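You operate a simulated robot arm through the tools that you are given. There is no shell and no other tool.

Carry out the task below with a simulated robot arm. There is one attempt and no reset: what you move stays moved.

## Task
Fit the bolt holder's large bolts: bronze in hole 95, steel in the other green hole; tighten both.
Fine: the holes are in the steel block; use the bench's green nut driver and put it back; leave the small bolts.

The check looks at the end state, three seconds after you hand in, the way a careful person would. Anything else that was tipped, shoved, dropped, spilled or broken makes it a failure.

## Robot
A 7-joint arm with a two-finger parallel gripper, fixed in place. Base frame: the origin is on the floor under the middle of its stand, x ahead of it, y to its left, z up; the work surface is at about z = 88. Readings come in cm, degrees, newtons and seconds.
It reaches about 124.7 cm from its shoulder. Its first joint turns from -132.0 to 132.0 degrees. Payload 3.91 kg.
The tool frame sits at the grasp point between the pads (the TCP): z along the fingers, y along the line on which they close. The tips reach 3 cm beyond it. The gripper opens to 11 cm. The fingers are 2 cm wide and 1 cm thick; the gripper's body (4.8 by 11.2 cm) begins 5.5 cm behind the TCP.
Orientation is that of the tool frame in the base frame, as a unit quaternion [w, x, y, z]. With the fingers straight down and closing along the base's y, the tool's x points along the base's -x, its y along +y and its z along -z.

## Interface
- The arm moves only by the tool jog_arm. Its argument "increments" is a list of rows, each a list of 7 numbers: the shift along the base's x, y, z in cm, then the turn, a rotation vector about the base's x, y, z in degrees, then the finger opening in cm, from 0 to 11. In form: [[x, y, z, wx, wy, wz, grip], ...]. A call has 1 to 20 rows; each row shifts and turns the commanded pose from where the row before left it. A row lasts 0.2 s, in which the tool goes at most 5 cm and 8.6 degrees; a call with a longer step from one row to the next is refused whole, and so is a gripper value outside its range. A pose out of reach is approached as far as the arm can. The call stops where the force on the tool passes 40 N (or 10 N more than at its start, if that is more) or the arm is blocked; 0.2 s more then pass. Each finger travels about 10.8 cm/s and halts on what it meets, pressing with about 35 N; the grip force reading is that of the motor and also rises with nothing between the fingers. The clock runs only during rows and for 0.2 s after the last one: add rows that do not move to give the fingers time. It gives the time, the measured TCP pose, the force on the tool (base axes), the opening and the grip force at its end, in the units of the frame above (readings bear some noise), with the torque about the TCP (base axes, N m) and any sound that the robot's microphone picked up, and new pictures: "views" is both (left out), scene, wrist or none.
- Cameras (640 x 400 px; columns grow to the right, rows downward): "scene" is fixed at [4.97, 50.64, 148.17]; the picture's right is [-0.20, -0.98, 0.00], its down [-0.46, 0.10, -0.88] and it looks along [0.86, -0.18, -0.47] (base axes); focal length 373 px, centre (320, 200). "wrist" rides on the gripper at [7.2, 1.7, -10.3] in the tool frame; the picture's right is [-0.23, 0.97, 0.00], its down [-0.76, -0.18, -0.62] and it looks along [-0.61, -0.14, 0.78] (tool axes); focal length 222 px, centre (320, 200). There is no depth. A picture from a camera that has moved, and an enlarged one, comes with that camera's place and axes in the base frame and with its lens. The place of the scene camera against the robot may be out by one fixed shift of up to 1.8 cm in any direction.
- inspect(camera, box): a new picture of the part [left, top, right, bottom] of that camera's present view, enlarged. The clock stands still meanwhile.
- hand_in(): hands the job in; it is judged then, once.

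Places have to be worked out from the pictures, the camera data and where the tool is seen. Open the gripper and draw the arm clear of the work before you hand the job in, unless the task says otherwise.

The tools are called after "Call:" by a JSON object that holds its "api" and its "payload". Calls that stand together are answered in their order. jog_arm: Moves the arm, as the interface text tells. Its arguments: {"type":"object","properties":{"increments":{"type":"array","items":{"type":"array","items":{"type":"number"}}},"views":{"type":"string","enum":["both","scene","wrist","none"]}},"required":["increments"]} The other tools are called the same way: inspect (camera, box) takes an enlarged picture of a part of a camera's view; hand_in () hands the job in.

At the start:

```text
clock: 0.0
eef_pos: [54.67, 43.57, 120.57]
ee_rot: [0.0, 0.0, 1.0, 0.0]
contact_force: [-0.8, 0.7, 0.5]
torque: [-0.04, 0.02, -0.01]
grip_width: 11.01
gripper_force: 0.0
```

scene: 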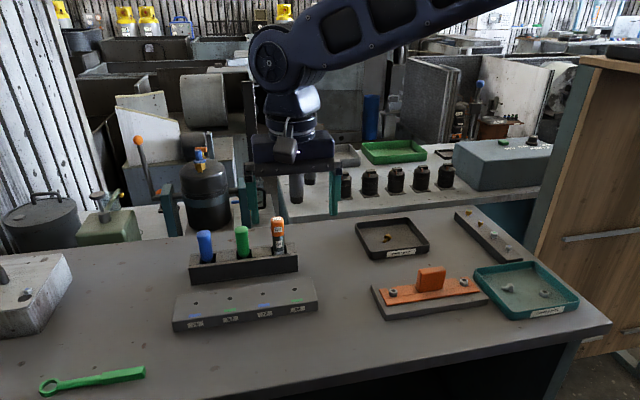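
wrist: 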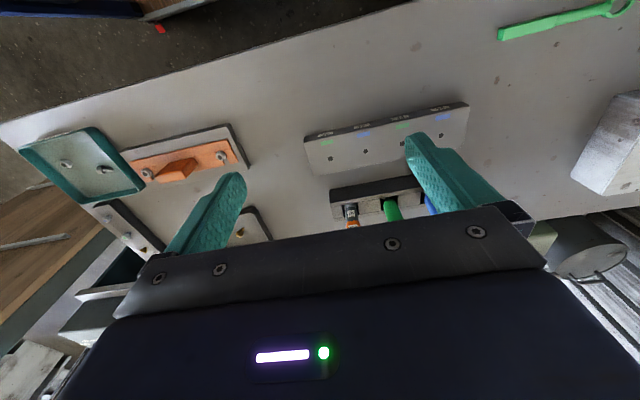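

I'll start by looking closely at the bench: the steel block with holes, the driver rack, the bolt holder, and the trays.

Call:
{"api": "inspect", "payload": {"camera": "scene", "box": [160, 200, 340, 340]}}

Call:
{"api": "inspect", "payload": {"camera": "scene", "box": [340, 200, 600, 330]}}

Call:
{"api": "inspect", "payload": {"camera": "wrist", "box": [280, 80, 500, 240]}}

Call:
{"api": "inspect", "payload": {"camera": "scene", "box": [0, 240, 180, 400]}}

```text
2.86 times, centred on (250, 270) of scene
camera zoom: at [4.97, 50.64, 148.17], right [-0.2, -0.98, 0.0], down [-0.46, 0.1, -0.88], along [0.86, -0.18, -0.47], focal length 1066 px, centre (520, 0)
```

zoom: 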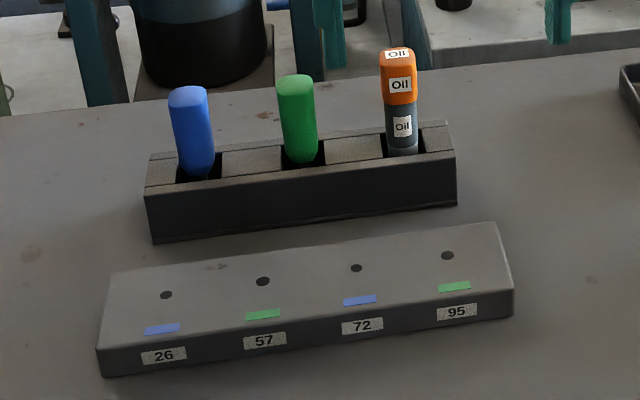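

```text
2.46 times, centred on (470, 265) of scene
camera zoom: at [4.97, 50.64, 148.17], right [-0.2, -0.98, 0.0], down [-0.46, 0.1, -0.88], along [0.86, -0.18, -0.47], focal length 919 px, centre (-49, 40)
```

zoom: 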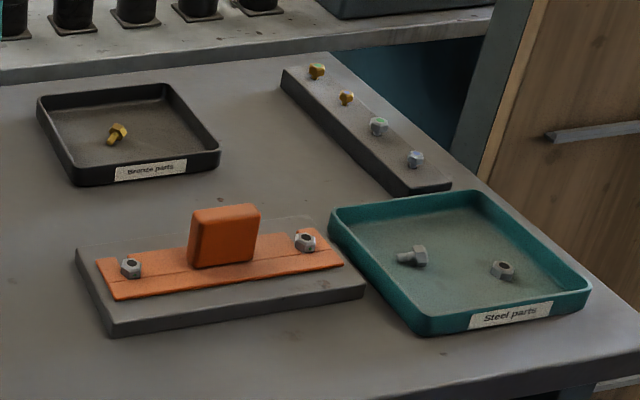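

```text
2.50 times, centred on (390, 160) of wrist
camera zoom: at [47.34, 45.33, 130.75], right [0.23, 0.97, 0.0], down [0.76, -0.18, 0.62], along [0.61, -0.14, -0.78], focal length 555 px, centre (145, 300)
```

zoom: 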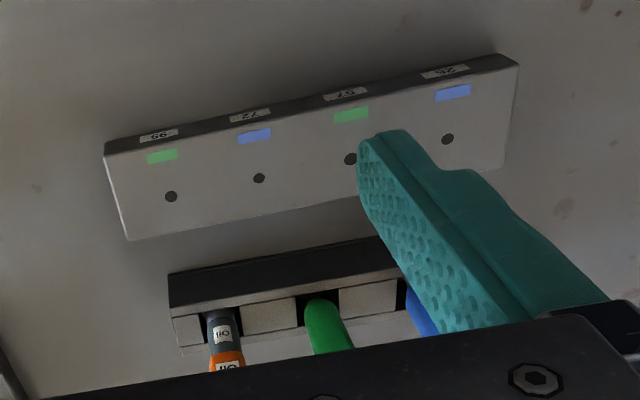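

```text
2.50 times, centred on (90, 320) of scene
camera zoom: at [4.97, 50.64, 148.17], right [-0.2, -0.98, 0.0], down [-0.46, 0.1, -0.88], along [0.86, -0.18, -0.47], focal length 933 px, centre (895, -100)
```

zoom: 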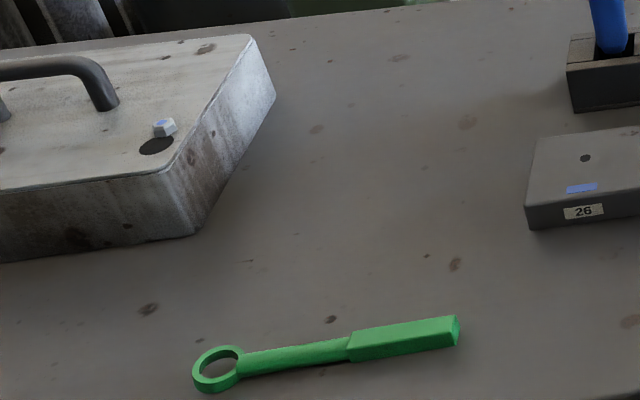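

The holes read 26 (blue), 57 (green), 72 (blue), 95 (green). Next I'll look at the bolt holder at higher magnification to judge the large and small bolts.

Call:
{"api": "inspect", "payload": {"camera": "scene", "box": [450, 200, 530, 250]}}

Call:
{"api": "inspect", "payload": {"camera": "wrist", "box": [90, 180, 170, 260]}}

Call:
{"api": "inspect", "payload": {"camera": "scene", "box": [180, 210, 310, 290]}}

Call:
{"api": "inspect", "payload": {"camera": "scene", "box": [170, 275, 330, 335]}}

```text
8.00 times, centred on (490, 225) of scene
camera zoom: at [4.97, 50.64, 148.17], right [-0.2, -0.98, 0.0], down [-0.46, 0.1, -0.88], along [0.86, -0.18, -0.47], focal length 2986 px, centre (-1040, 0)
```

zoom: 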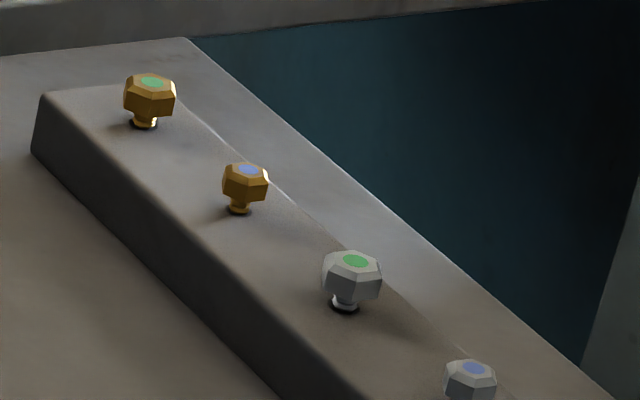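

```text
5.00 times, centred on (130, 220) of wrist
camera zoom: at [47.34, 45.33, 130.75], right [0.23, 0.97, 0.0], down [0.76, -0.18, 0.62], along [0.61, -0.14, -0.78], focal length 1111 px, centre (1270, 100)
```

zoom: 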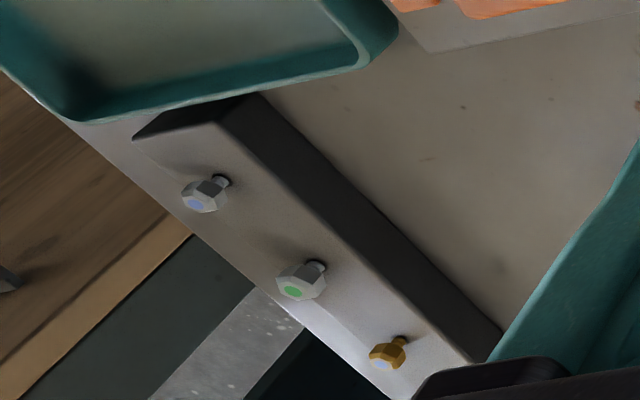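

```text
4.92 times, centred on (245, 250) of scene
camera zoom: at [4.97, 50.64, 148.17], right [-0.2, -0.98, 0.0], down [-0.46, 0.1, -0.88], along [0.86, -0.18, -0.47], focal length 1837 px, centre (689, -46)
```

zoom: 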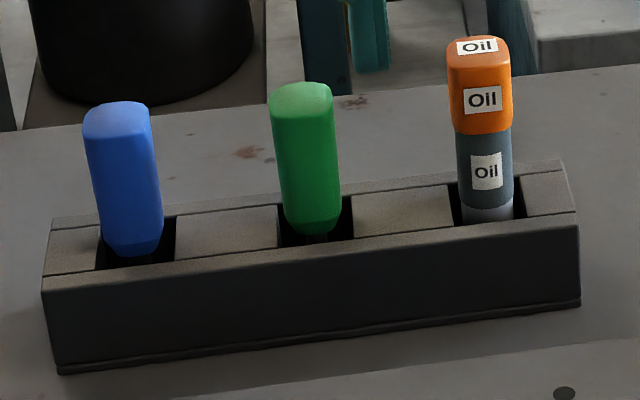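

```text
4.00 times, centred on (250, 305) of scene
camera zoom: at [4.97, 50.64, 148.17], right [-0.2, -0.98, 0.0], down [-0.46, 0.1, -0.88], along [0.86, -0.18, -0.47], focal length 1493 px, centre (600, -220)
```

zoom: 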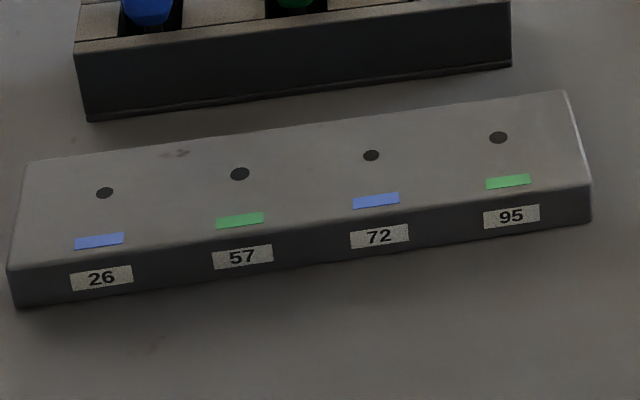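

The green-marked heads are the large ones: bronze at the far end of the holder and steel third. From the scene camera I put them at about (91, -13) and (79, -13), hole 95 at about (69, 43) and hole 57 at about (69, 57). I'll hover above the bolt holder at a safe height for a closer wrist view.

Call:
{"api": "jog_arm", "payload": {"increments": [[2.14, -4.07, -0.6, 0, 0, 0, 6], [2.14, -4.07, -0.6, 0, 0, 0, 6], [2.14, -4.07, -0.6, 0, 0, 0, 6], [2.14, -4.07, -0.6, 0, 0, 0, 6], [2.14, -4.07, -0.6, 0, 0, 0, 6], [2.14, -4.07, -0.6, 0, 0, 0, 6], [2.14, -4.07, -0.6, 0, 0, 0, 6], [2.14, -4.07, -0.6, 0, 0, 0, 6], [2.14, -4.07, -0.6, 0, 0, 0, 6], [2.14, -4.07, -0.6, 0, 0, 0, 6], [2.14, -4.07, -0.6, 0, 0, 0, 6], [2.14, -4.07, -0.6, 0, 0, 0, 6], [2.14, -4.07, -0.6, 0, 0, 0, 6], [2.14, -4.07, -0.6, 0, 0, 0, 6], [0, 0, 0, 0, 0, 0, 6], [0, 0, 0, 0, 0, 0, 6]], "views": "both"}}

```text
clock: 3.4
eef_pos: [85.05, -13.64, 112.22]
ee_rot: [0.0, 0.0, 1.0, 0.0]
contact_force: [0.8, 0.6, 0.4]
torque: [-0.02, 0.02, -0.01]
grip_width: 6.01
gripper_force: 0.1
camera wrist: at [77.78, -11.88, 122.4], right [0.23, 0.97, 0.0], down [0.76, -0.18, 0.62], along [0.61, -0.14, -0.78], focal length 222 px, centre (320, 200)
```

scene: 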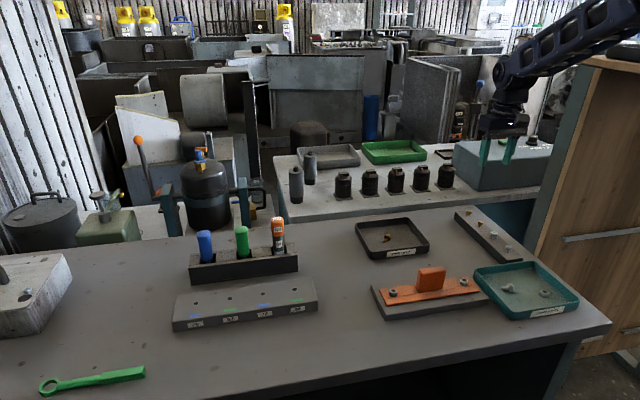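
wrist: 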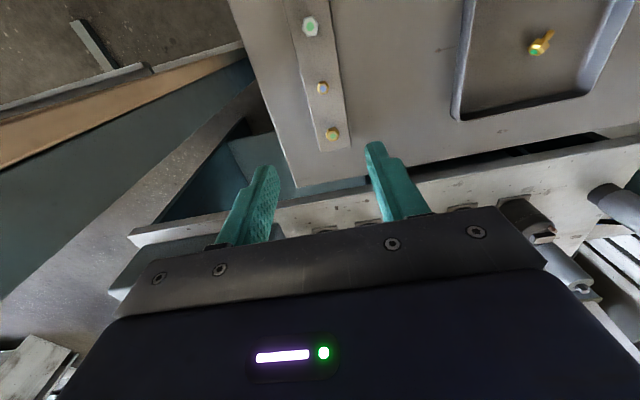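

The large bronze bolt works out to about (90.2, -13.0) and the large steel one to about (78, -13). I'll zoom in on the wrist view to see the head shapes and the holder's height.

Call:
{"api": "inspect", "payload": {"camera": "wrist", "box": [270, 0, 390, 150]}}

Call:
{"api": "inspect", "payload": {"camera": "scene", "box": [450, 100, 560, 170]}}

```text
2.67 times, centred on (330, 75) of wrist
camera zoom: at [77.78, -11.88, 122.4], right [0.23, 0.97, 0.0], down [0.76, -0.18, 0.62], along [0.61, -0.14, -0.78], focal length 592 px, centre (293, 533)
```

zoom: 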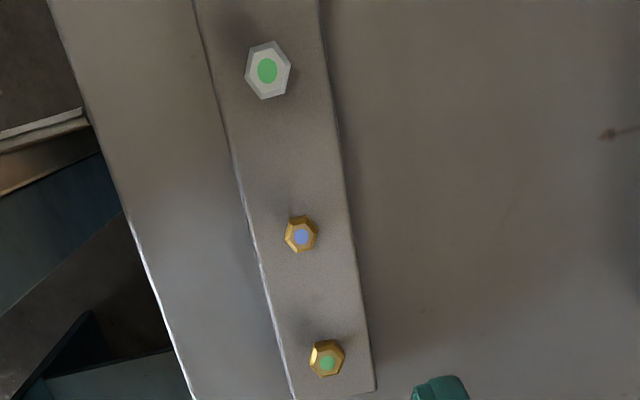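

```text
5.71 times, centred on (505, 135) of scene
camera zoom: at [4.97, 50.64, 148.17], right [-0.2, -0.98, 0.0], down [-0.46, 0.1, -0.88], along [0.86, -0.18, -0.47], focal length 2132 px, centre (-737, 571)
```

zoom: 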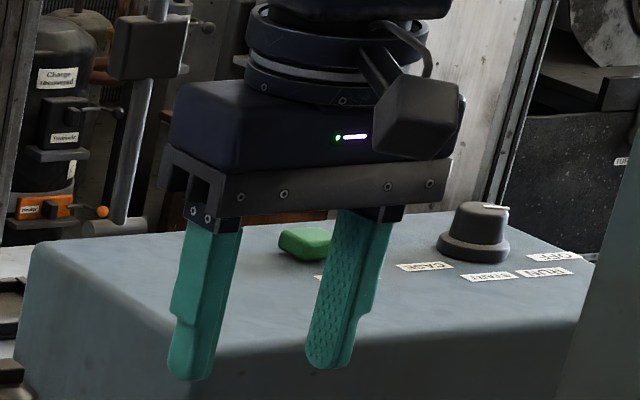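

Both green-marked heads measure about 1.9 cm across, against about 1.4 cm for the blue ones. I'll move down closer over the large bronze bolt to measure it.

Call:
{"api": "jog_arm", "payload": {"increments": [[2.5, 0.3, -3, 0, 0, 0, 6], [2.5, 0.3, -3, 0, 0, 0, 6], [0, 0, -3, 0, 0, 0, 6], [0, 0, -1, 0, 0, 0, 6], [0, 0, 0, 0, 0, 0, 6]], "views": "wrist"}}

Call:
{"api": "inspect", "payload": {"camera": "wrist", "box": [260, 50, 380, 150]}}

Call:
{"api": "inspect", "payload": {"camera": "scene", "box": [450, 160, 530, 250]}}

```text
clock: 4.6
eef_pos: [89.95, -12.65, 102.04]
ee_rot: [0.0, 0.0, 1.0, 0.0]
contact_force: [-0.2, -0.9, 0.5]
torque: [0.02, -0.02, 0.02]
grip_width: 6.01
gripper_force: 0.0
camera wrist: at [82.65, -10.9, 112.3], right [0.23, 0.97, 0.0], down [0.76, -0.18, 0.62], along [0.61, -0.14, -0.78], focal length 222 px, centre (320, 200)
```

wrist: 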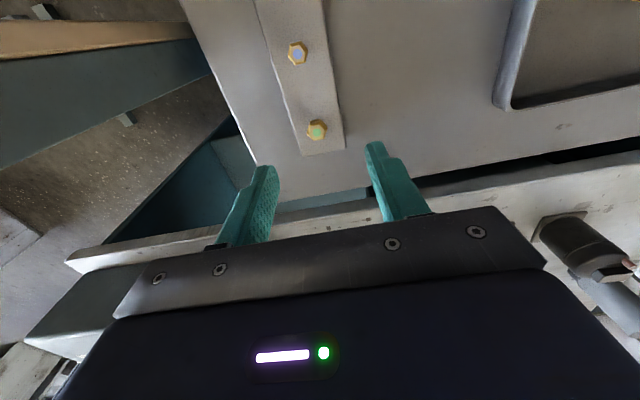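

```text
4.00 times, centred on (320, 100) of wrist
camera zoom: at [82.65, -10.9, 112.3], right [0.23, 0.97, 0.0], down [0.76, -0.18, 0.62], along [0.61, -0.14, -0.78], focal length 888 px, centre (320, 600)
```

zoom: 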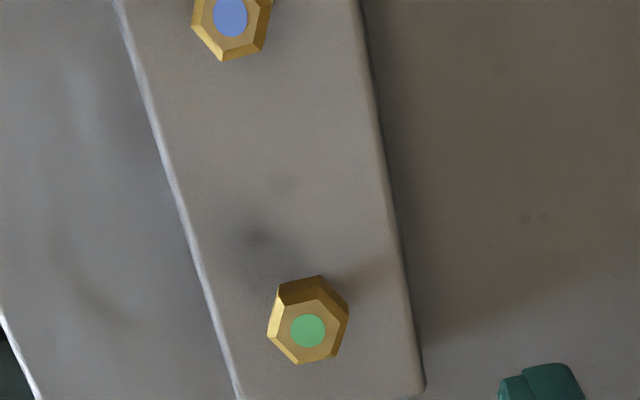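

```text
4.44 times, centred on (490, 205) of scene
camera zoom: at [4.97, 50.64, 148.17], right [-0.2, -0.98, 0.0], down [-0.46, 0.1, -0.88], along [0.86, -0.18, -0.47], focal length 1659 px, centre (-436, 178)
```

zoom: 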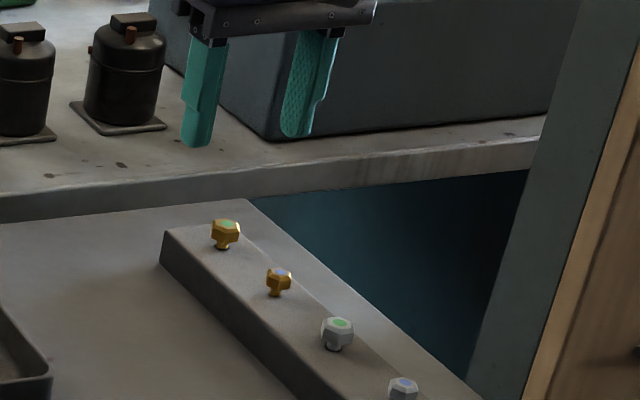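

Head top is at about z = 92.6 with the holder top near 91. I'll zoom in harder on the hex orientation so I can match the finger closing direction to a pair of flats.

Call:
{"api": "inspect", "payload": {"camera": "wrist", "box": [296, 110, 340, 150]}}

Call:
{"api": "inspect", "payload": {"camera": "scene", "box": [460, 195, 490, 220]}}

```text
10.00 times, centred on (318, 130) of wrist
camera zoom: at [82.65, -10.9, 112.3], right [0.23, 0.97, 0.0], down [0.76, -0.18, 0.62], along [0.61, -0.14, -0.78], focal length 2221 px, centre (340, 900)
```

zoom: 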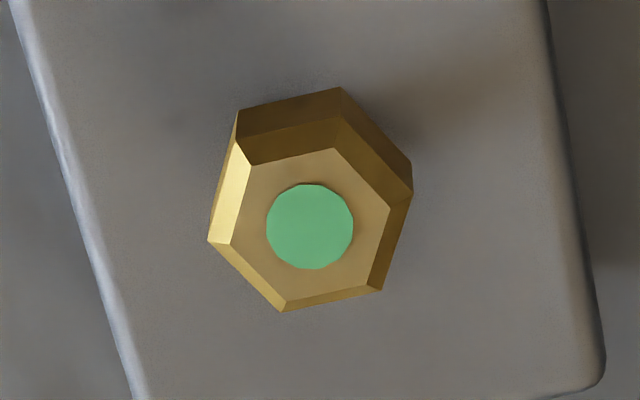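

```text
16.00 times, centred on (475, 208) of scene
camera zoom: at [4.97, 50.64, 148.17], right [-0.2, -0.98, 0.0], down [-0.46, 0.1, -0.88], along [0.86, -0.18, -0.47], focal length 5971 px, centre (-2160, 80)
```

zoom: 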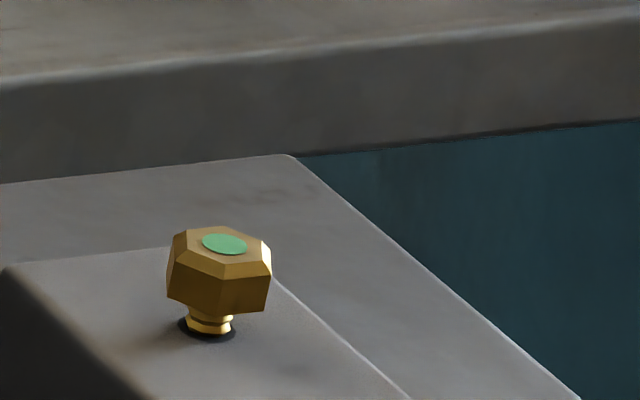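

The bronze head has its flats facing ±x, about 1.7 cm across, with corners along y. I'll turn the gripper 30° so the fingers close on flats and centre over the head at about (90.3, -12.9), then check again.

Call:
{"api": "jog_arm", "payload": {"increments": [[0.11, -0.08, 0, 0, 0, 7.5, 5], [0.11, -0.08, 0, 0, 0, 7.5, 5], [0.11, -0.08, -1, 0, 0, 7.5, 5], [0.11, -0.08, -1, 0, 0, 7.5, 5], [0, 0, -1, 0, 0, 0, 5], [0, 0, 0, 0, 0, 0, 5]], "views": "wrist"}}

Call:
{"api": "inspect", "payload": {"camera": "wrist", "box": [260, 90, 380, 190]}}

```text
clock: 6.0
eef_pos: [90.13, -13.08, 99.13]
ee_rot: [0.0, -0.258, 0.966, 0.001]
contact_force: [-0.8, 0.4, 0.1]
torque: [-0.01, 0.01, 0.0]
grip_width: 5.03
gripper_force: 0.0
camera wrist: at [82.91, -15.24, 109.36], right [-0.29, 0.96, 0.0], down [0.75, 0.23, 0.62], along [0.6, 0.18, -0.78], focal length 222 px, centre (320, 200)
```

wrist: 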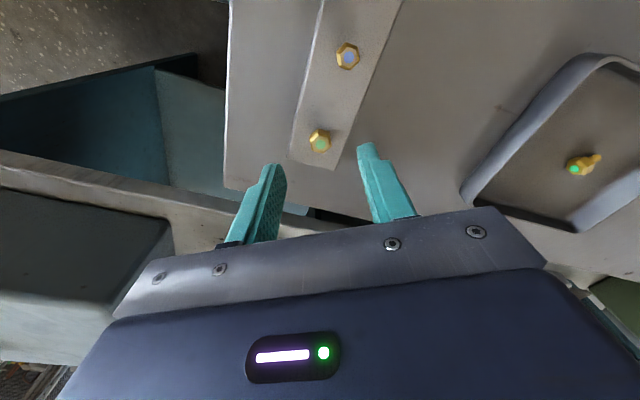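

```text
4.00 times, centred on (320, 140) of wrist
camera zoom: at [82.91, -15.24, 109.36], right [-0.29, 0.96, 0.0], down [0.75, 0.23, 0.62], along [0.6, 0.18, -0.78], focal length 888 px, centre (320, 440)
```

zoom: 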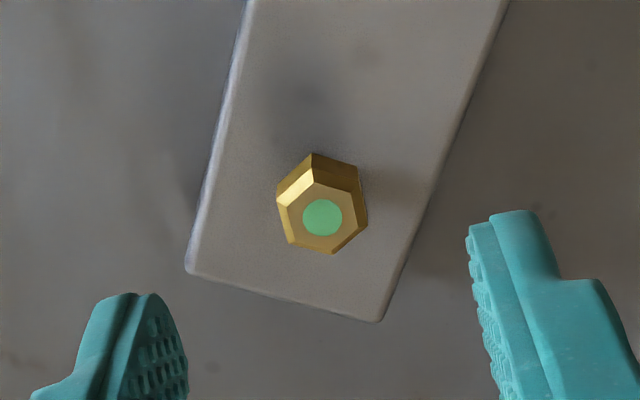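

The bolt is centred along the closing line and about 0.35 cm ahead along the pads, with flats facing the fingers. I'll shift to centre it and go down to tip height about 91.3, just above the holder top.

Call:
{"api": "jog_arm", "payload": {"increments": [[0.15, 0.09, -1.2, 0, 0, 0, 5], [0.15, 0.08, -1.2, 0, 0, 0, 4], [0, 0, -1.2, 0, 0, 0, 4], [0, 0, -0.8, 0, 0, 0, 4], [0, 0, 0, 0, 0, 0, 4]], "views": "both"}}

Call:
{"api": "inspect", "payload": {"camera": "wrist", "box": [260, 120, 380, 220]}}

Call:
{"api": "inspect", "payload": {"camera": "scene", "box": [450, 180, 500, 220]}}

```text
clock: 7.2
eef_pos: [90.23, -12.88, 94.71]
ee_rot: [0.0, -0.259, 0.966, 0.0]
contact_force: [-0.5, -0.5, -0.2]
torque: [-0.01, -0.04, 0.04]
grip_width: 4.01
gripper_force: 0.0
camera wrist: at [83.15, -15.01, 104.93], right [-0.29, 0.96, 0.0], down [0.75, 0.23, 0.62], along [0.6, 0.18, -0.78], focal length 222 px, centre (320, 200)
```

scene: 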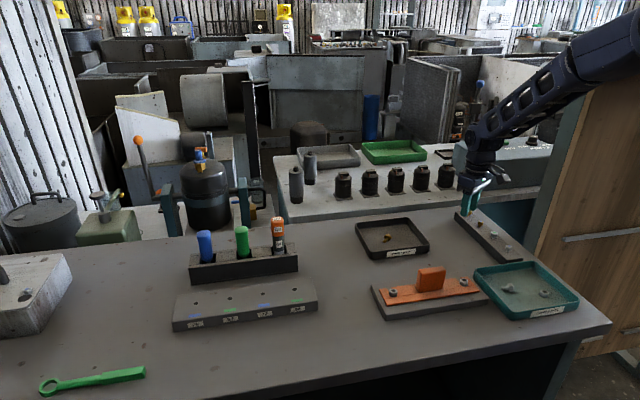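
wrist: 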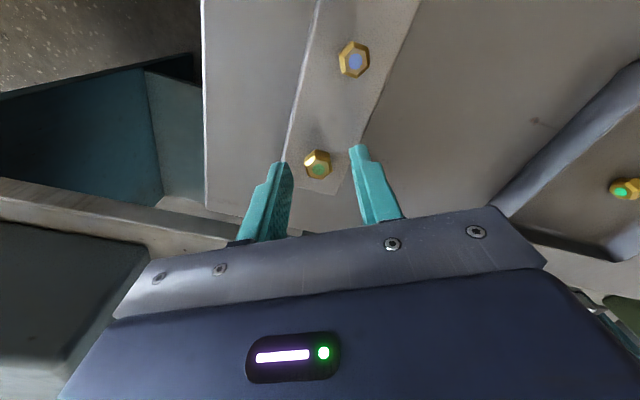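

```text
4.00 times, centred on (320, 170) of wrist
camera zoom: at [83.15, -15.01, 104.93], right [-0.29, 0.96, 0.0], down [0.75, 0.23, 0.62], along [0.6, 0.18, -0.78], focal length 888 px, centre (320, 320)
```

zoom: 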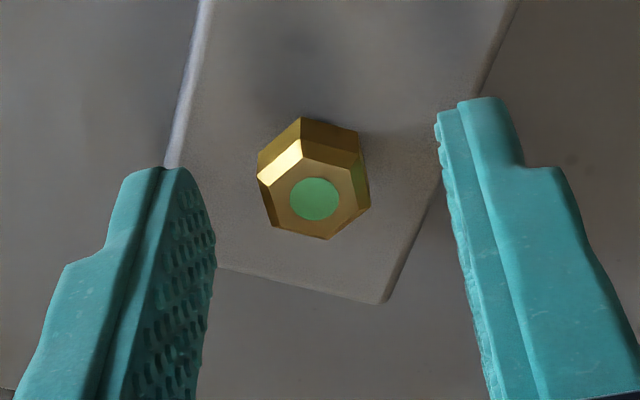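

```text
10.00 times, centred on (475, 200) of scene
camera zoom: at [4.97, 50.64, 148.17], right [-0.2, -0.98, 0.0], down [-0.46, 0.1, -0.88], along [0.86, -0.18, -0.47], focal length 3732 px, centre (-1230, 200)
```

zoom: 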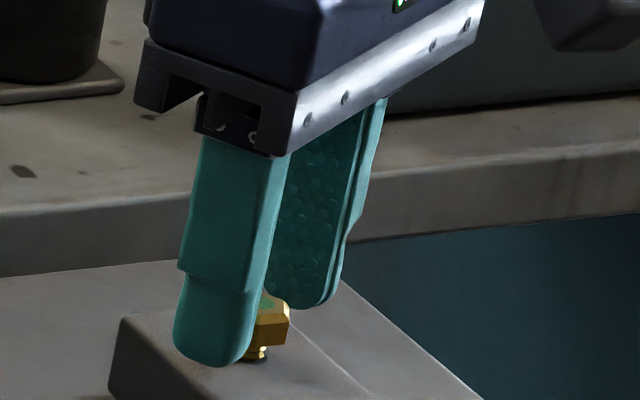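

The head is now centred between the fingertips, which are level with its underside. I'll lower 0.35 cm more and close on the flats.

Call:
{"api": "jog_arm", "payload": {"increments": [[0, 0, -0.35, 0, 0, 0, 4], [0, 0, 0, 0, 0, 0, 3], [0, 0, 0, 0, 0, 0, 2], [0, 0, 0, 0, 0, 0, 1], [0, 0, 0, 0, 0, 0, 1], [0, 0, 0, 0, 0, 0, 1]], "views": "wrist"}}

Call:
{"api": "inspect", "payload": {"camera": "wrist", "box": [260, 120, 380, 220]}}

Call:
{"api": "inspect", "payload": {"camera": "scene", "box": [450, 180, 500, 220]}}

```text
clock: 8.6
eef_pos: [90.38, -12.95, 94.39]
ee_rot: [0.0, -0.258, 0.966, 0.0]
contact_force: [6.7, -8.4, 0.2]
torque: [-0.18, -0.18, -0.01]
grip_width: 1.55
gripper_force: 35.6
camera wrist: at [83.19, -15.06, 104.59], right [-0.29, 0.96, 0.0], down [0.75, 0.23, 0.62], along [0.6, 0.18, -0.78], focal length 222 px, centre (320, 200)
```

wrist: 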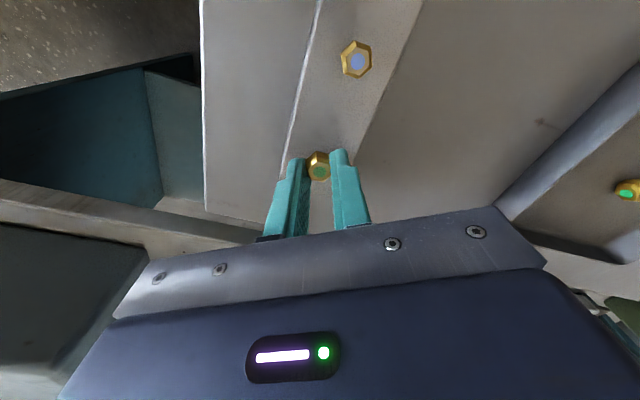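

```text
4.00 times, centred on (320, 170) of wrist
camera zoom: at [83.19, -15.06, 104.59], right [-0.29, 0.96, 0.0], down [0.75, 0.23, 0.62], along [0.6, 0.18, -0.78], focal length 888 px, centre (320, 320)
```

zoom: 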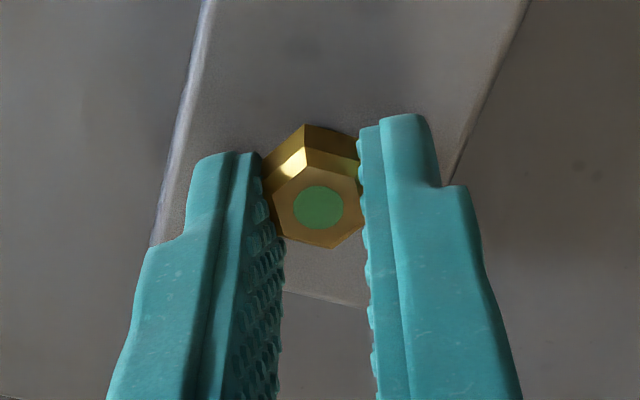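

```text
10.00 times, centred on (475, 200) of scene
camera zoom: at [4.97, 50.64, 148.17], right [-0.2, -0.98, 0.0], down [-0.46, 0.1, -0.88], along [0.86, -0.18, -0.47], focal length 3732 px, centre (-1230, 200)
```

zoom: 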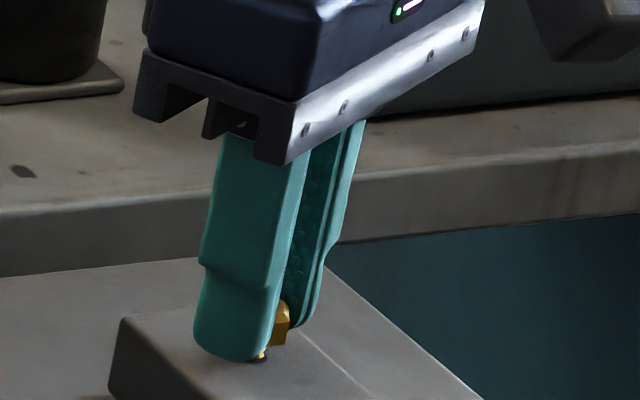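

Grip is 1.55 cm wide at 35 N, so the head is held, with a slight side load along the closing line. I'll lift straight up and check the bolt comes with it.

Call:
{"api": "jog_arm", "payload": {"increments": [[0.02, -0.03, 0.3, 0, 0, 0, 1], [0.02, -0.03, 0.5, 0, 0, 0, 1], [0, 0, 1, 0, 0, 0, 1], [0, 0, 2, 0, 0, 0, 1], [0, 0, 3, 0, 0, 0, 1], [0, 0, 3, 0, 0, 0, 1], [0, 0, 0, 0, 0, 0, 1]], "views": "wrist"}}

Call:
{"api": "inspect", "payload": {"camera": "wrist", "box": [280, 130, 360, 200]}}

Call:
{"api": "inspect", "payload": {"camera": "scene", "box": [450, 140, 510, 220]}}

```text
clock: 10.2
eef_pos: [90.43, -13.14, 103.9]
ee_rot: [0.0, -0.259, 0.966, -0.001]
contact_force: [-0.6, 0.6, -0.4]
torque: [0.0, 0.02, 0.0]
grip_width: 1.58
gripper_force: 34.9
camera wrist: at [83.19, -15.26, 114.22], right [-0.29, 0.96, 0.0], down [0.75, 0.23, 0.62], along [0.6, 0.18, -0.78], focal length 222 px, centre (320, 200)
```

wrist: 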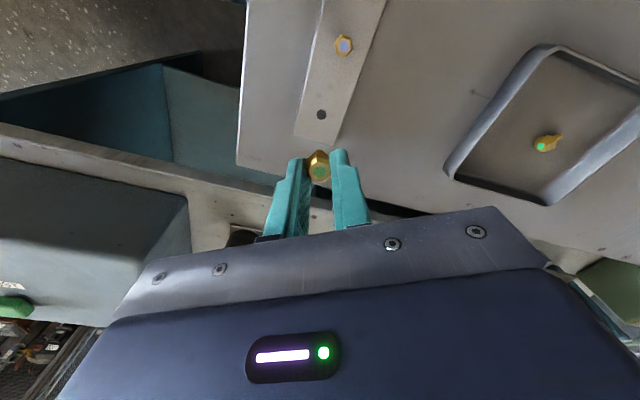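

```text
5.71 times, centred on (320, 165) of wrist
camera zoom: at [83.19, -15.26, 114.22], right [-0.29, 0.96, 0.0], down [0.75, 0.23, 0.62], along [0.6, 0.18, -0.78], focal length 1269 px, centre (320, 400)
```

zoom: 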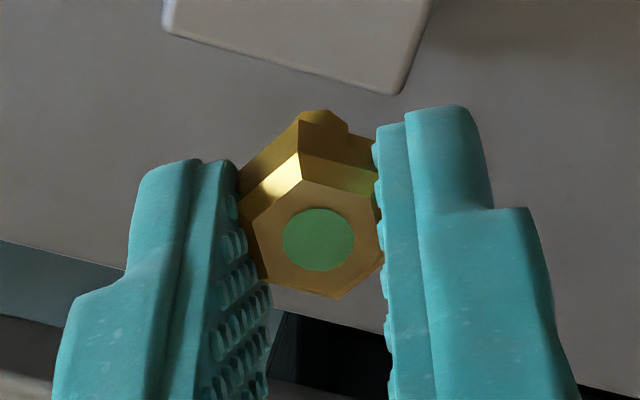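

```text
5.00 times, centred on (480, 180) of scene
camera zoom: at [4.97, 50.64, 148.17], right [-0.2, -0.98, 0.0], down [-0.46, 0.1, -0.88], along [0.86, -0.18, -0.47], focal length 1866 px, centre (-480, 300)
```

zoom: 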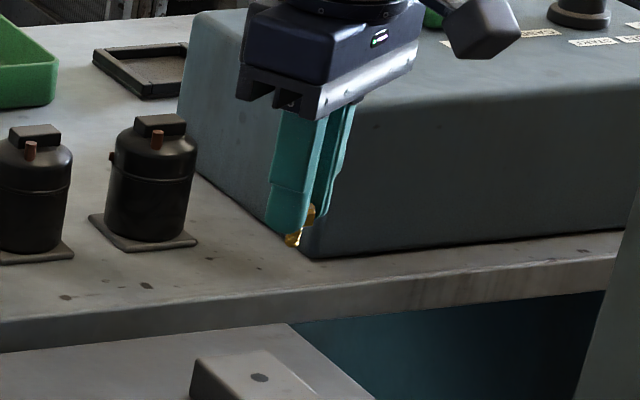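

The bolt came out cleanly. I'll check in the scene view whether its shank hangs straight.

Call:
{"api": "inspect", "payload": {"camera": "scene", "box": [465, 170, 495, 195]}}

Call:
{"api": "inspect", "payload": {"camera": "wrist", "box": [300, 140, 340, 180]}}

```text
16.00 times, centred on (480, 182) of scene
camera zoom: at [4.97, 50.64, 148.17], right [-0.2, -0.98, 0.0], down [-0.46, 0.1, -0.88], along [0.86, -0.18, -0.47], focal length 5971 px, centre (-2240, 480)
```

zoom: 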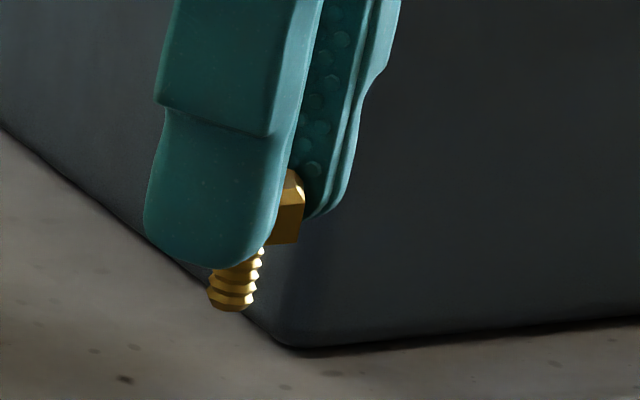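

```text
10.00 times, centred on (320, 160) of wrist
camera zoom: at [83.19, -15.26, 114.22], right [-0.29, 0.96, 0.0], down [0.75, 0.23, 0.62], along [0.6, 0.18, -0.78], focal length 2221 px, centre (320, 600)
```

zoom: 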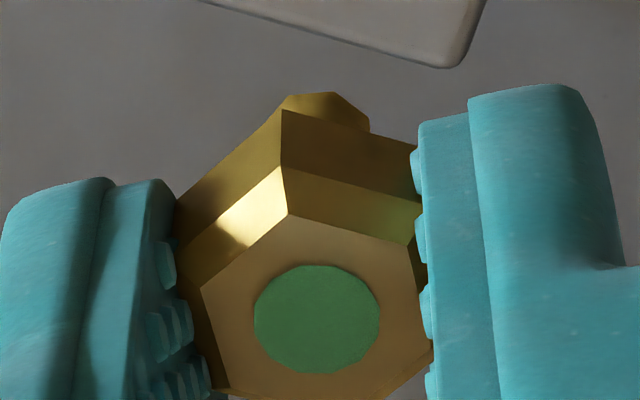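

The bolt hangs tilted about 17° in the grip, with its tip leaning away from the robot. I'll carry it high and close to the scene camera to measure the lean accurately before trying the hole.

Call:
{"api": "jog_arm", "payload": {"increments": [[0, 0, 4, 0, 0, 0, 1], [-2.69, 3.74, 1.07, 0, 0, 0, 1], [-2.69, 3.74, 1.07, 0, 0, 0, 1], [-2.69, 3.74, 1.07, 0, 0, 0, 1], [-2.69, 3.74, 1.07, 0, 0, 0, 1], [-2.69, 3.74, 1.07, 0, 0, 0, 1], [-2.69, 3.74, 1.07, 0, 0, 0, 1], [-2.69, 3.74, 1.07, 0, 0, 0, 1], [-2.69, 3.74, 1.07, 0, 0, 0, 1], [-2.69, 3.74, 1.07, 0, 0, 0, 1], [-2.69, 3.74, 1.07, 0, 0, 0, 1], [-2.69, 3.74, 1.07, 0, 0, 0, 1], [-2.69, 3.74, 1.07, 0, 0, 0, 1], [-2.69, 3.74, 1.07, 0, 0, 0, 1], [-2.69, 3.74, 1.07, 0, 0, 0, 1], [-2.69, 3.74, 1.07, 0, 0, 0, 1], [0, 0, 0, 0, 0, 0, 1], [0, 0, 0, 0, 0, 0, 1]], "views": "both"}}

```text
clock: 14.0
eef_pos: [50.17, 43.03, 123.95]
ee_rot: [0.001, -0.258, 0.966, 0.0]
contact_force: [0.1, -0.4, 0.3]
torque: [0.01, 0.0, -0.01]
grip_width: 1.56
gripper_force: 34.8
camera wrist: at [43.01, 40.89, 134.27], right [-0.29, 0.96, 0.0], down [0.75, 0.23, 0.62], along [0.6, 0.18, -0.78], focal length 222 px, centre (320, 200)
```

scene: 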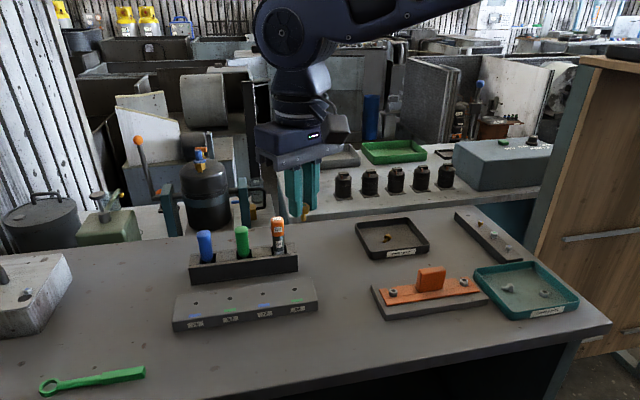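
wrist: 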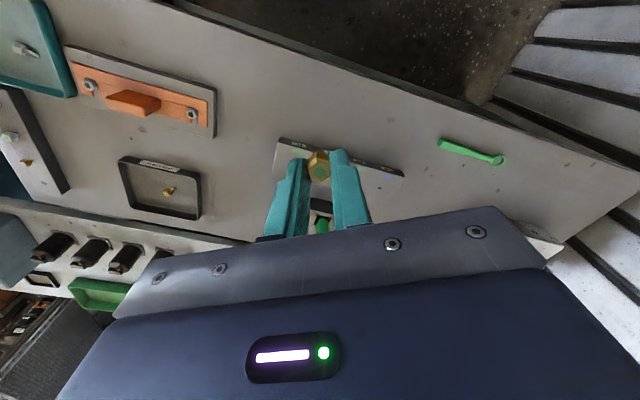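

Call:
{"api": "inspect", "payload": {"camera": "scene", "box": [275, 160, 335, 235]}}

Call:
{"api": "inspect", "payload": {"camera": "scene", "box": [292, 200, 316, 224]}}

```text
5.33 times, centred on (305, 198) of scene
camera zoom: at [4.97, 50.64, 148.17], right [-0.2, -0.98, 0.0], down [-0.46, 0.1, -0.88], along [0.86, -0.18, -0.47], focal length 1990 px, centre (400, 213)
```

zoom: 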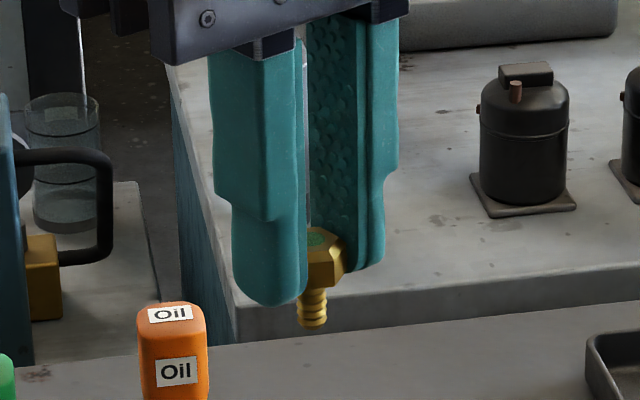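

```text
16.00 times, centred on (304, 212) of scene
camera zoom: at [4.97, 50.64, 148.17], right [-0.2, -0.98, 0.0], down [-0.46, 0.1, -0.88], along [0.86, -0.18, -0.47], focal length 5971 px, centre (576, 8)
```

zoom: 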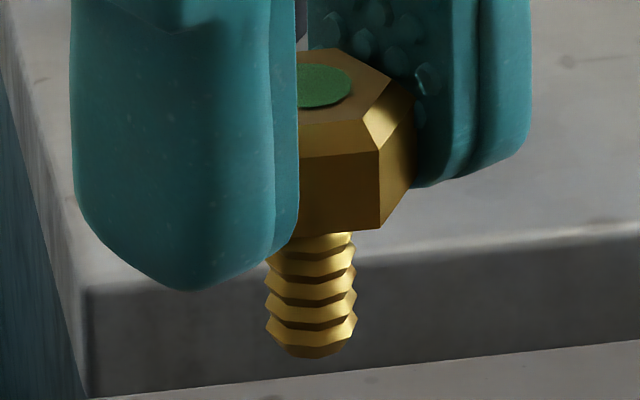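

From this close view the shank is actually vertical to within about 5°; perspective misled me earlier. The shank is about 1.5 cm long and 0.77 cm in diameter. I'll carry it above hole 95, turning back to the straight orientation, and measure the hole with the wrist camera.

Call:
{"api": "jog_arm", "payload": {"increments": [[2.3, -0.05, -2.5, 0, 0, -3.75, 1], [2.3, -0.05, -2.5, 0, 0, -3.75, 1], [2.3, -0.05, -2.5, 0, 0, -3.75, 1], [2.3, -0.05, -2.5, 0, 0, -3.75, 1], [2.3, -0.05, -2.5, 0, 0, -3.75, 1], [2.3, -0.05, -2.5, 0, 0, -3.75, 1], [2.3, -0.05, -2.5, 0, 0, -3.75, 1], [2.3, -0.05, -2.5, 0, 0, -3.75, 1], [0, 0, 0, 0, 0, 0, 1], [0, 0, 0, 0, 0, 0, 1]], "views": "both"}}

Call:
{"api": "inspect", "payload": {"camera": "wrist", "box": [270, 90, 370, 190]}}

Call:
{"api": "inspect", "payload": {"camera": "scene", "box": [260, 200, 340, 330]}}

```text
clock: 16.2
eef_pos: [68.43, 42.78, 104.07]
ee_rot: [0.0, 0.0, 1.0, 0.0]
contact_force: [0.5, 0.8, 0.3]
torque: [-0.02, 0.01, -0.01]
grip_width: 1.54
gripper_force: 35.0
camera wrist: at [61.16, 44.64, 114.39], right [0.23, 0.97, 0.0], down [0.76, -0.18, 0.62], along [0.61, -0.14, -0.78], focal length 222 px, centre (320, 200)
```

scene: 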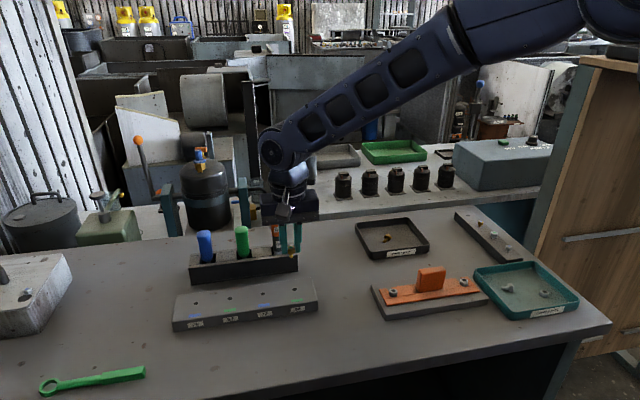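
wrist: 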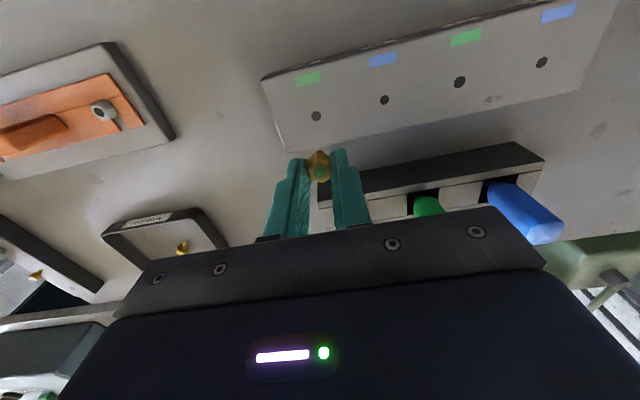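

```text
4.00 times, centred on (320, 140) of wrist
camera zoom: at [61.16, 44.64, 114.39], right [0.23, 0.97, 0.0], down [0.76, -0.18, 0.62], along [0.61, -0.14, -0.78], focal length 888 px, centre (320, 440)
```

zoom: 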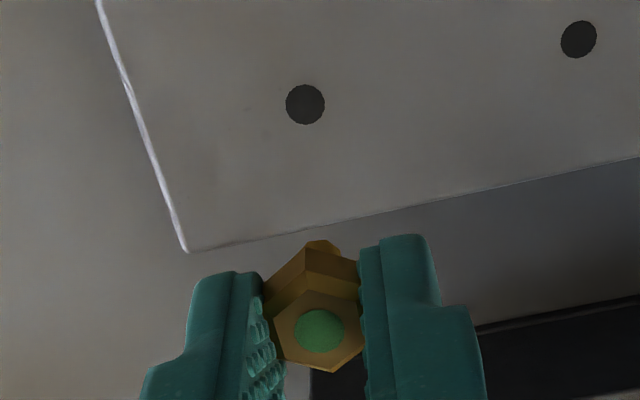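

```text
3.08 times, centred on (300, 265) of scene
camera zoom: at [4.97, 50.64, 148.17], right [-0.2, -0.98, 0.0], down [-0.46, 0.1, -0.88], along [0.86, -0.18, -0.47], focal length 1148 px, centre (382, 0)
```

zoom: 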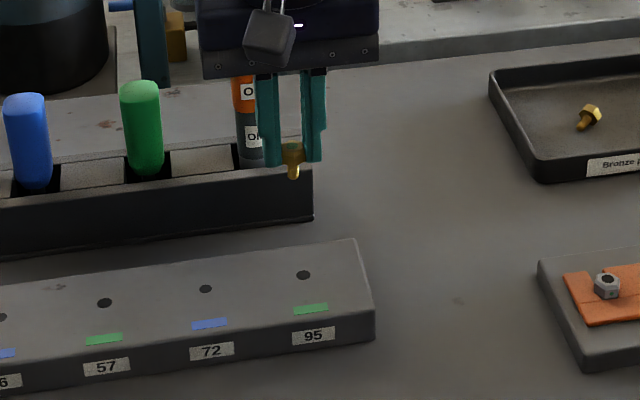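

Hole 95 works out to about (68.5, 42.56), with the bolt axis about 0.38 cm too far in y. I'll correct this, lower until the shank tip is about 1 cm above the block, and re-check.

Call:
{"api": "jog_arm", "payload": {"increments": [[-0.05, -0.2, -2.5, 0, 0, 0, 1], [0, -0.18, -2.5, 0, 0, 0, 1], [0, 0, -2.4, 0, 0, 0, 1], [0, 0, 0, 0, 0, 0, 1], [0, 0, 0, 0, 0, 0, 1]], "views": "wrist"}}

Call:
{"api": "inspect", "payload": {"camera": "wrist", "box": [270, 110, 370, 190]}}

Call:
{"api": "inspect", "payload": {"camera": "scene", "box": [270, 230, 330, 320]}}

```text
clock: 17.4
eef_pos: [68.38, 42.52, 96.68]
ee_rot: [0.0, 0.0, 1.0, 0.0]
contact_force: [1.1, 0.3, 0.0]
torque: [0.0, -0.01, 0.0]
grip_width: 1.55
gripper_force: 34.8
camera wrist: at [61.08, 44.22, 106.96], right [0.23, 0.97, 0.0], down [0.76, -0.18, 0.62], along [0.61, -0.14, -0.78], focal length 222 px, centre (320, 200)
```

wrist: 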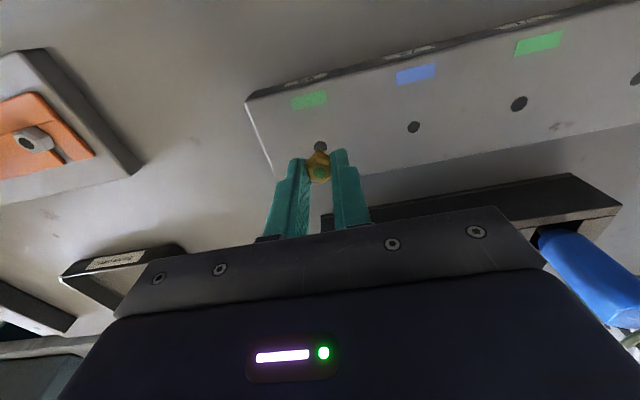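

```text
5.00 times, centred on (320, 150) of wrist
camera zoom: at [61.08, 44.22, 106.96], right [0.23, 0.97, 0.0], down [0.76, -0.18, 0.62], along [0.61, -0.14, -0.78], focal length 1111 px, centre (320, 450)
```

zoom: 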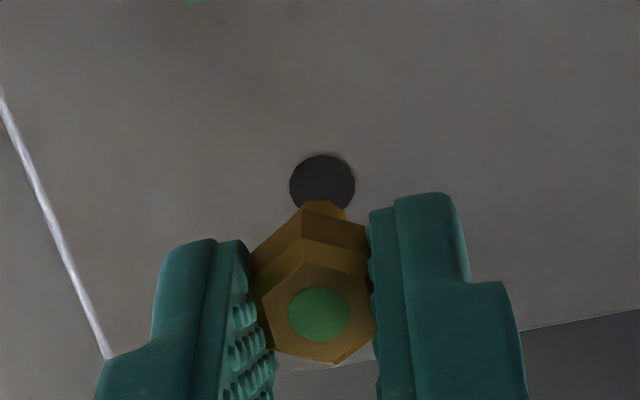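

```text
4.44 times, centred on (300, 275) of scene
camera zoom: at [4.97, 50.64, 148.17], right [-0.2, -0.98, 0.0], down [-0.46, 0.1, -0.88], along [0.86, -0.18, -0.47], focal length 1659 px, centre (409, -133)
```

zoom: 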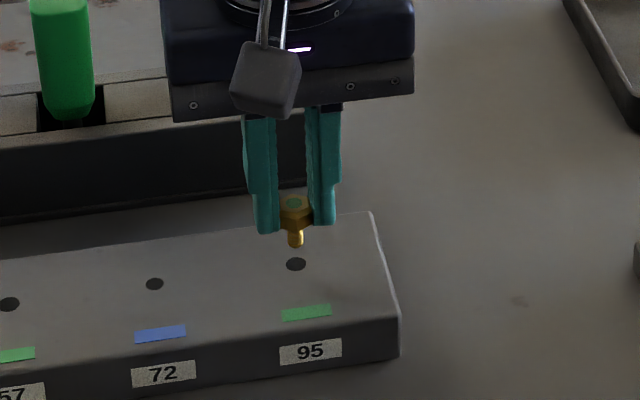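

In both views the shank tip is aligned over hole 95 to within about 1 mm. I'll nudge 0.06 cm back in x and lower slowly to feel for entry.

Call:
{"api": "jog_arm", "payload": {"increments": [[-0.06, 0, -0.4, 0, 0, 0, 1], [0, 0, -0.4, 0, 0, 0, 1], [0, 0, -0.3, 0, 0, 0, 1], [0, 0, -0.3, 0, 0, 0, 1], [0, 0, -0.2, 0, 0, 0, 1], [0, 0, 0, 0, 0, 0, 1]], "views": "wrist"}}

Call:
{"api": "inspect", "payload": {"camera": "scene", "box": [280, 255, 320, 290]}}

Call:
{"api": "inspect", "payload": {"camera": "wrist", "box": [270, 110, 370, 190]}}

```text
clock: 18.8
eef_pos: [68.28, 42.31, 95.23]
ee_rot: [0.0, 0.0, 1.0, 0.0]
contact_force: [0.2, -0.1, 0.1]
torque: [0.02, 0.04, 0.0]
grip_width: 1.53
gripper_force: 35.5
camera wrist: at [61.08, 44.13, 105.47], right [0.23, 0.97, 0.0], down [0.76, -0.18, 0.62], along [0.61, -0.14, -0.78], focal length 222 px, centre (320, 200)
```

wrist: 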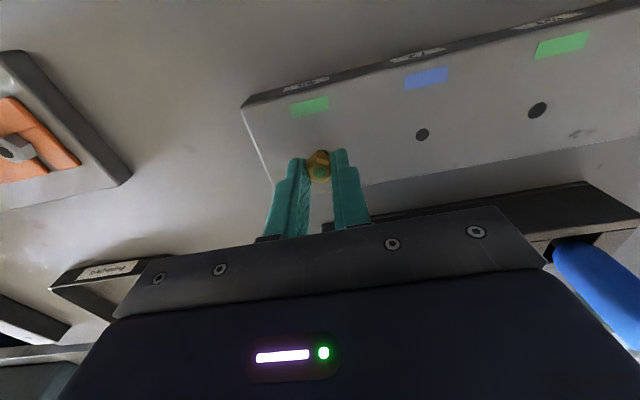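

```text
11.43 times, centred on (300, 272) of scene
camera zoom: at [4.97, 50.64, 148.17], right [-0.2, -0.98, 0.0], down [-0.46, 0.1, -0.88], along [0.86, -0.18, -0.47], focal length 4265 px, centre (549, -629)
```

zoom: 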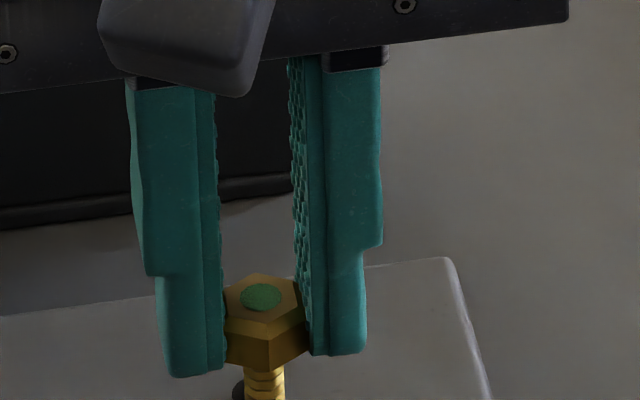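

```text
5.00 times, centred on (320, 150) of wrist
camera zoom: at [61.08, 44.13, 105.47], right [0.23, 0.97, 0.0], down [0.76, -0.18, 0.62], along [0.61, -0.14, -0.78], focal length 1111 px, centre (320, 450)
```

zoom: 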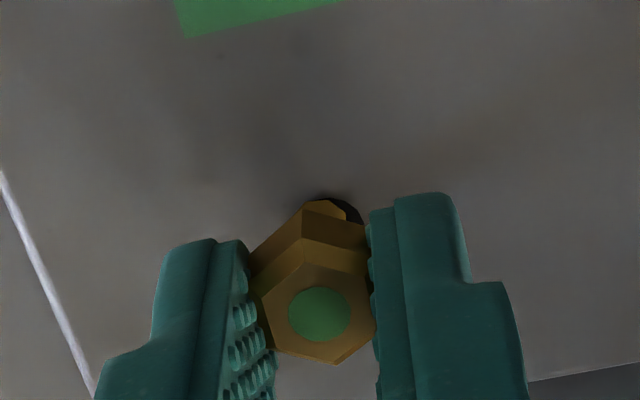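

Call:
{"api": "inspect", "payload": {"camera": "scene", "box": [286, 275, 316, 300]}}

Call:
{"api": "inspect", "payload": {"camera": "wrist", "box": [305, 140, 345, 180]}}

```text
16.00 times, centred on (301, 288) of scene
camera zoom: at [4.97, 50.64, 148.17], right [-0.2, -0.98, 0.0], down [-0.46, 0.1, -0.88], along [0.86, -0.18, -0.47], focal length 5971 px, centre (624, -1200)
```

zoom: 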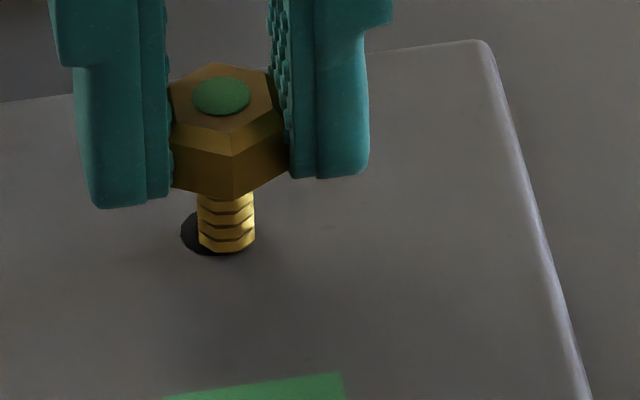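

```text
10.00 times, centred on (325, 160) of wrist
camera zoom: at [61.08, 44.13, 105.47], right [0.23, 0.97, 0.0], down [0.76, -0.18, 0.62], along [0.61, -0.14, -0.78], focal length 2221 px, centre (270, 600)
```

zoom: 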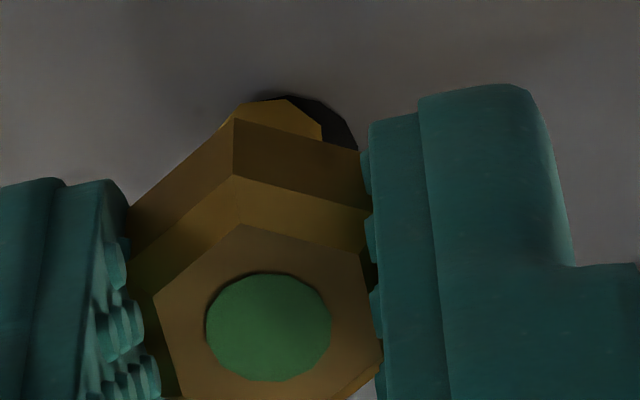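

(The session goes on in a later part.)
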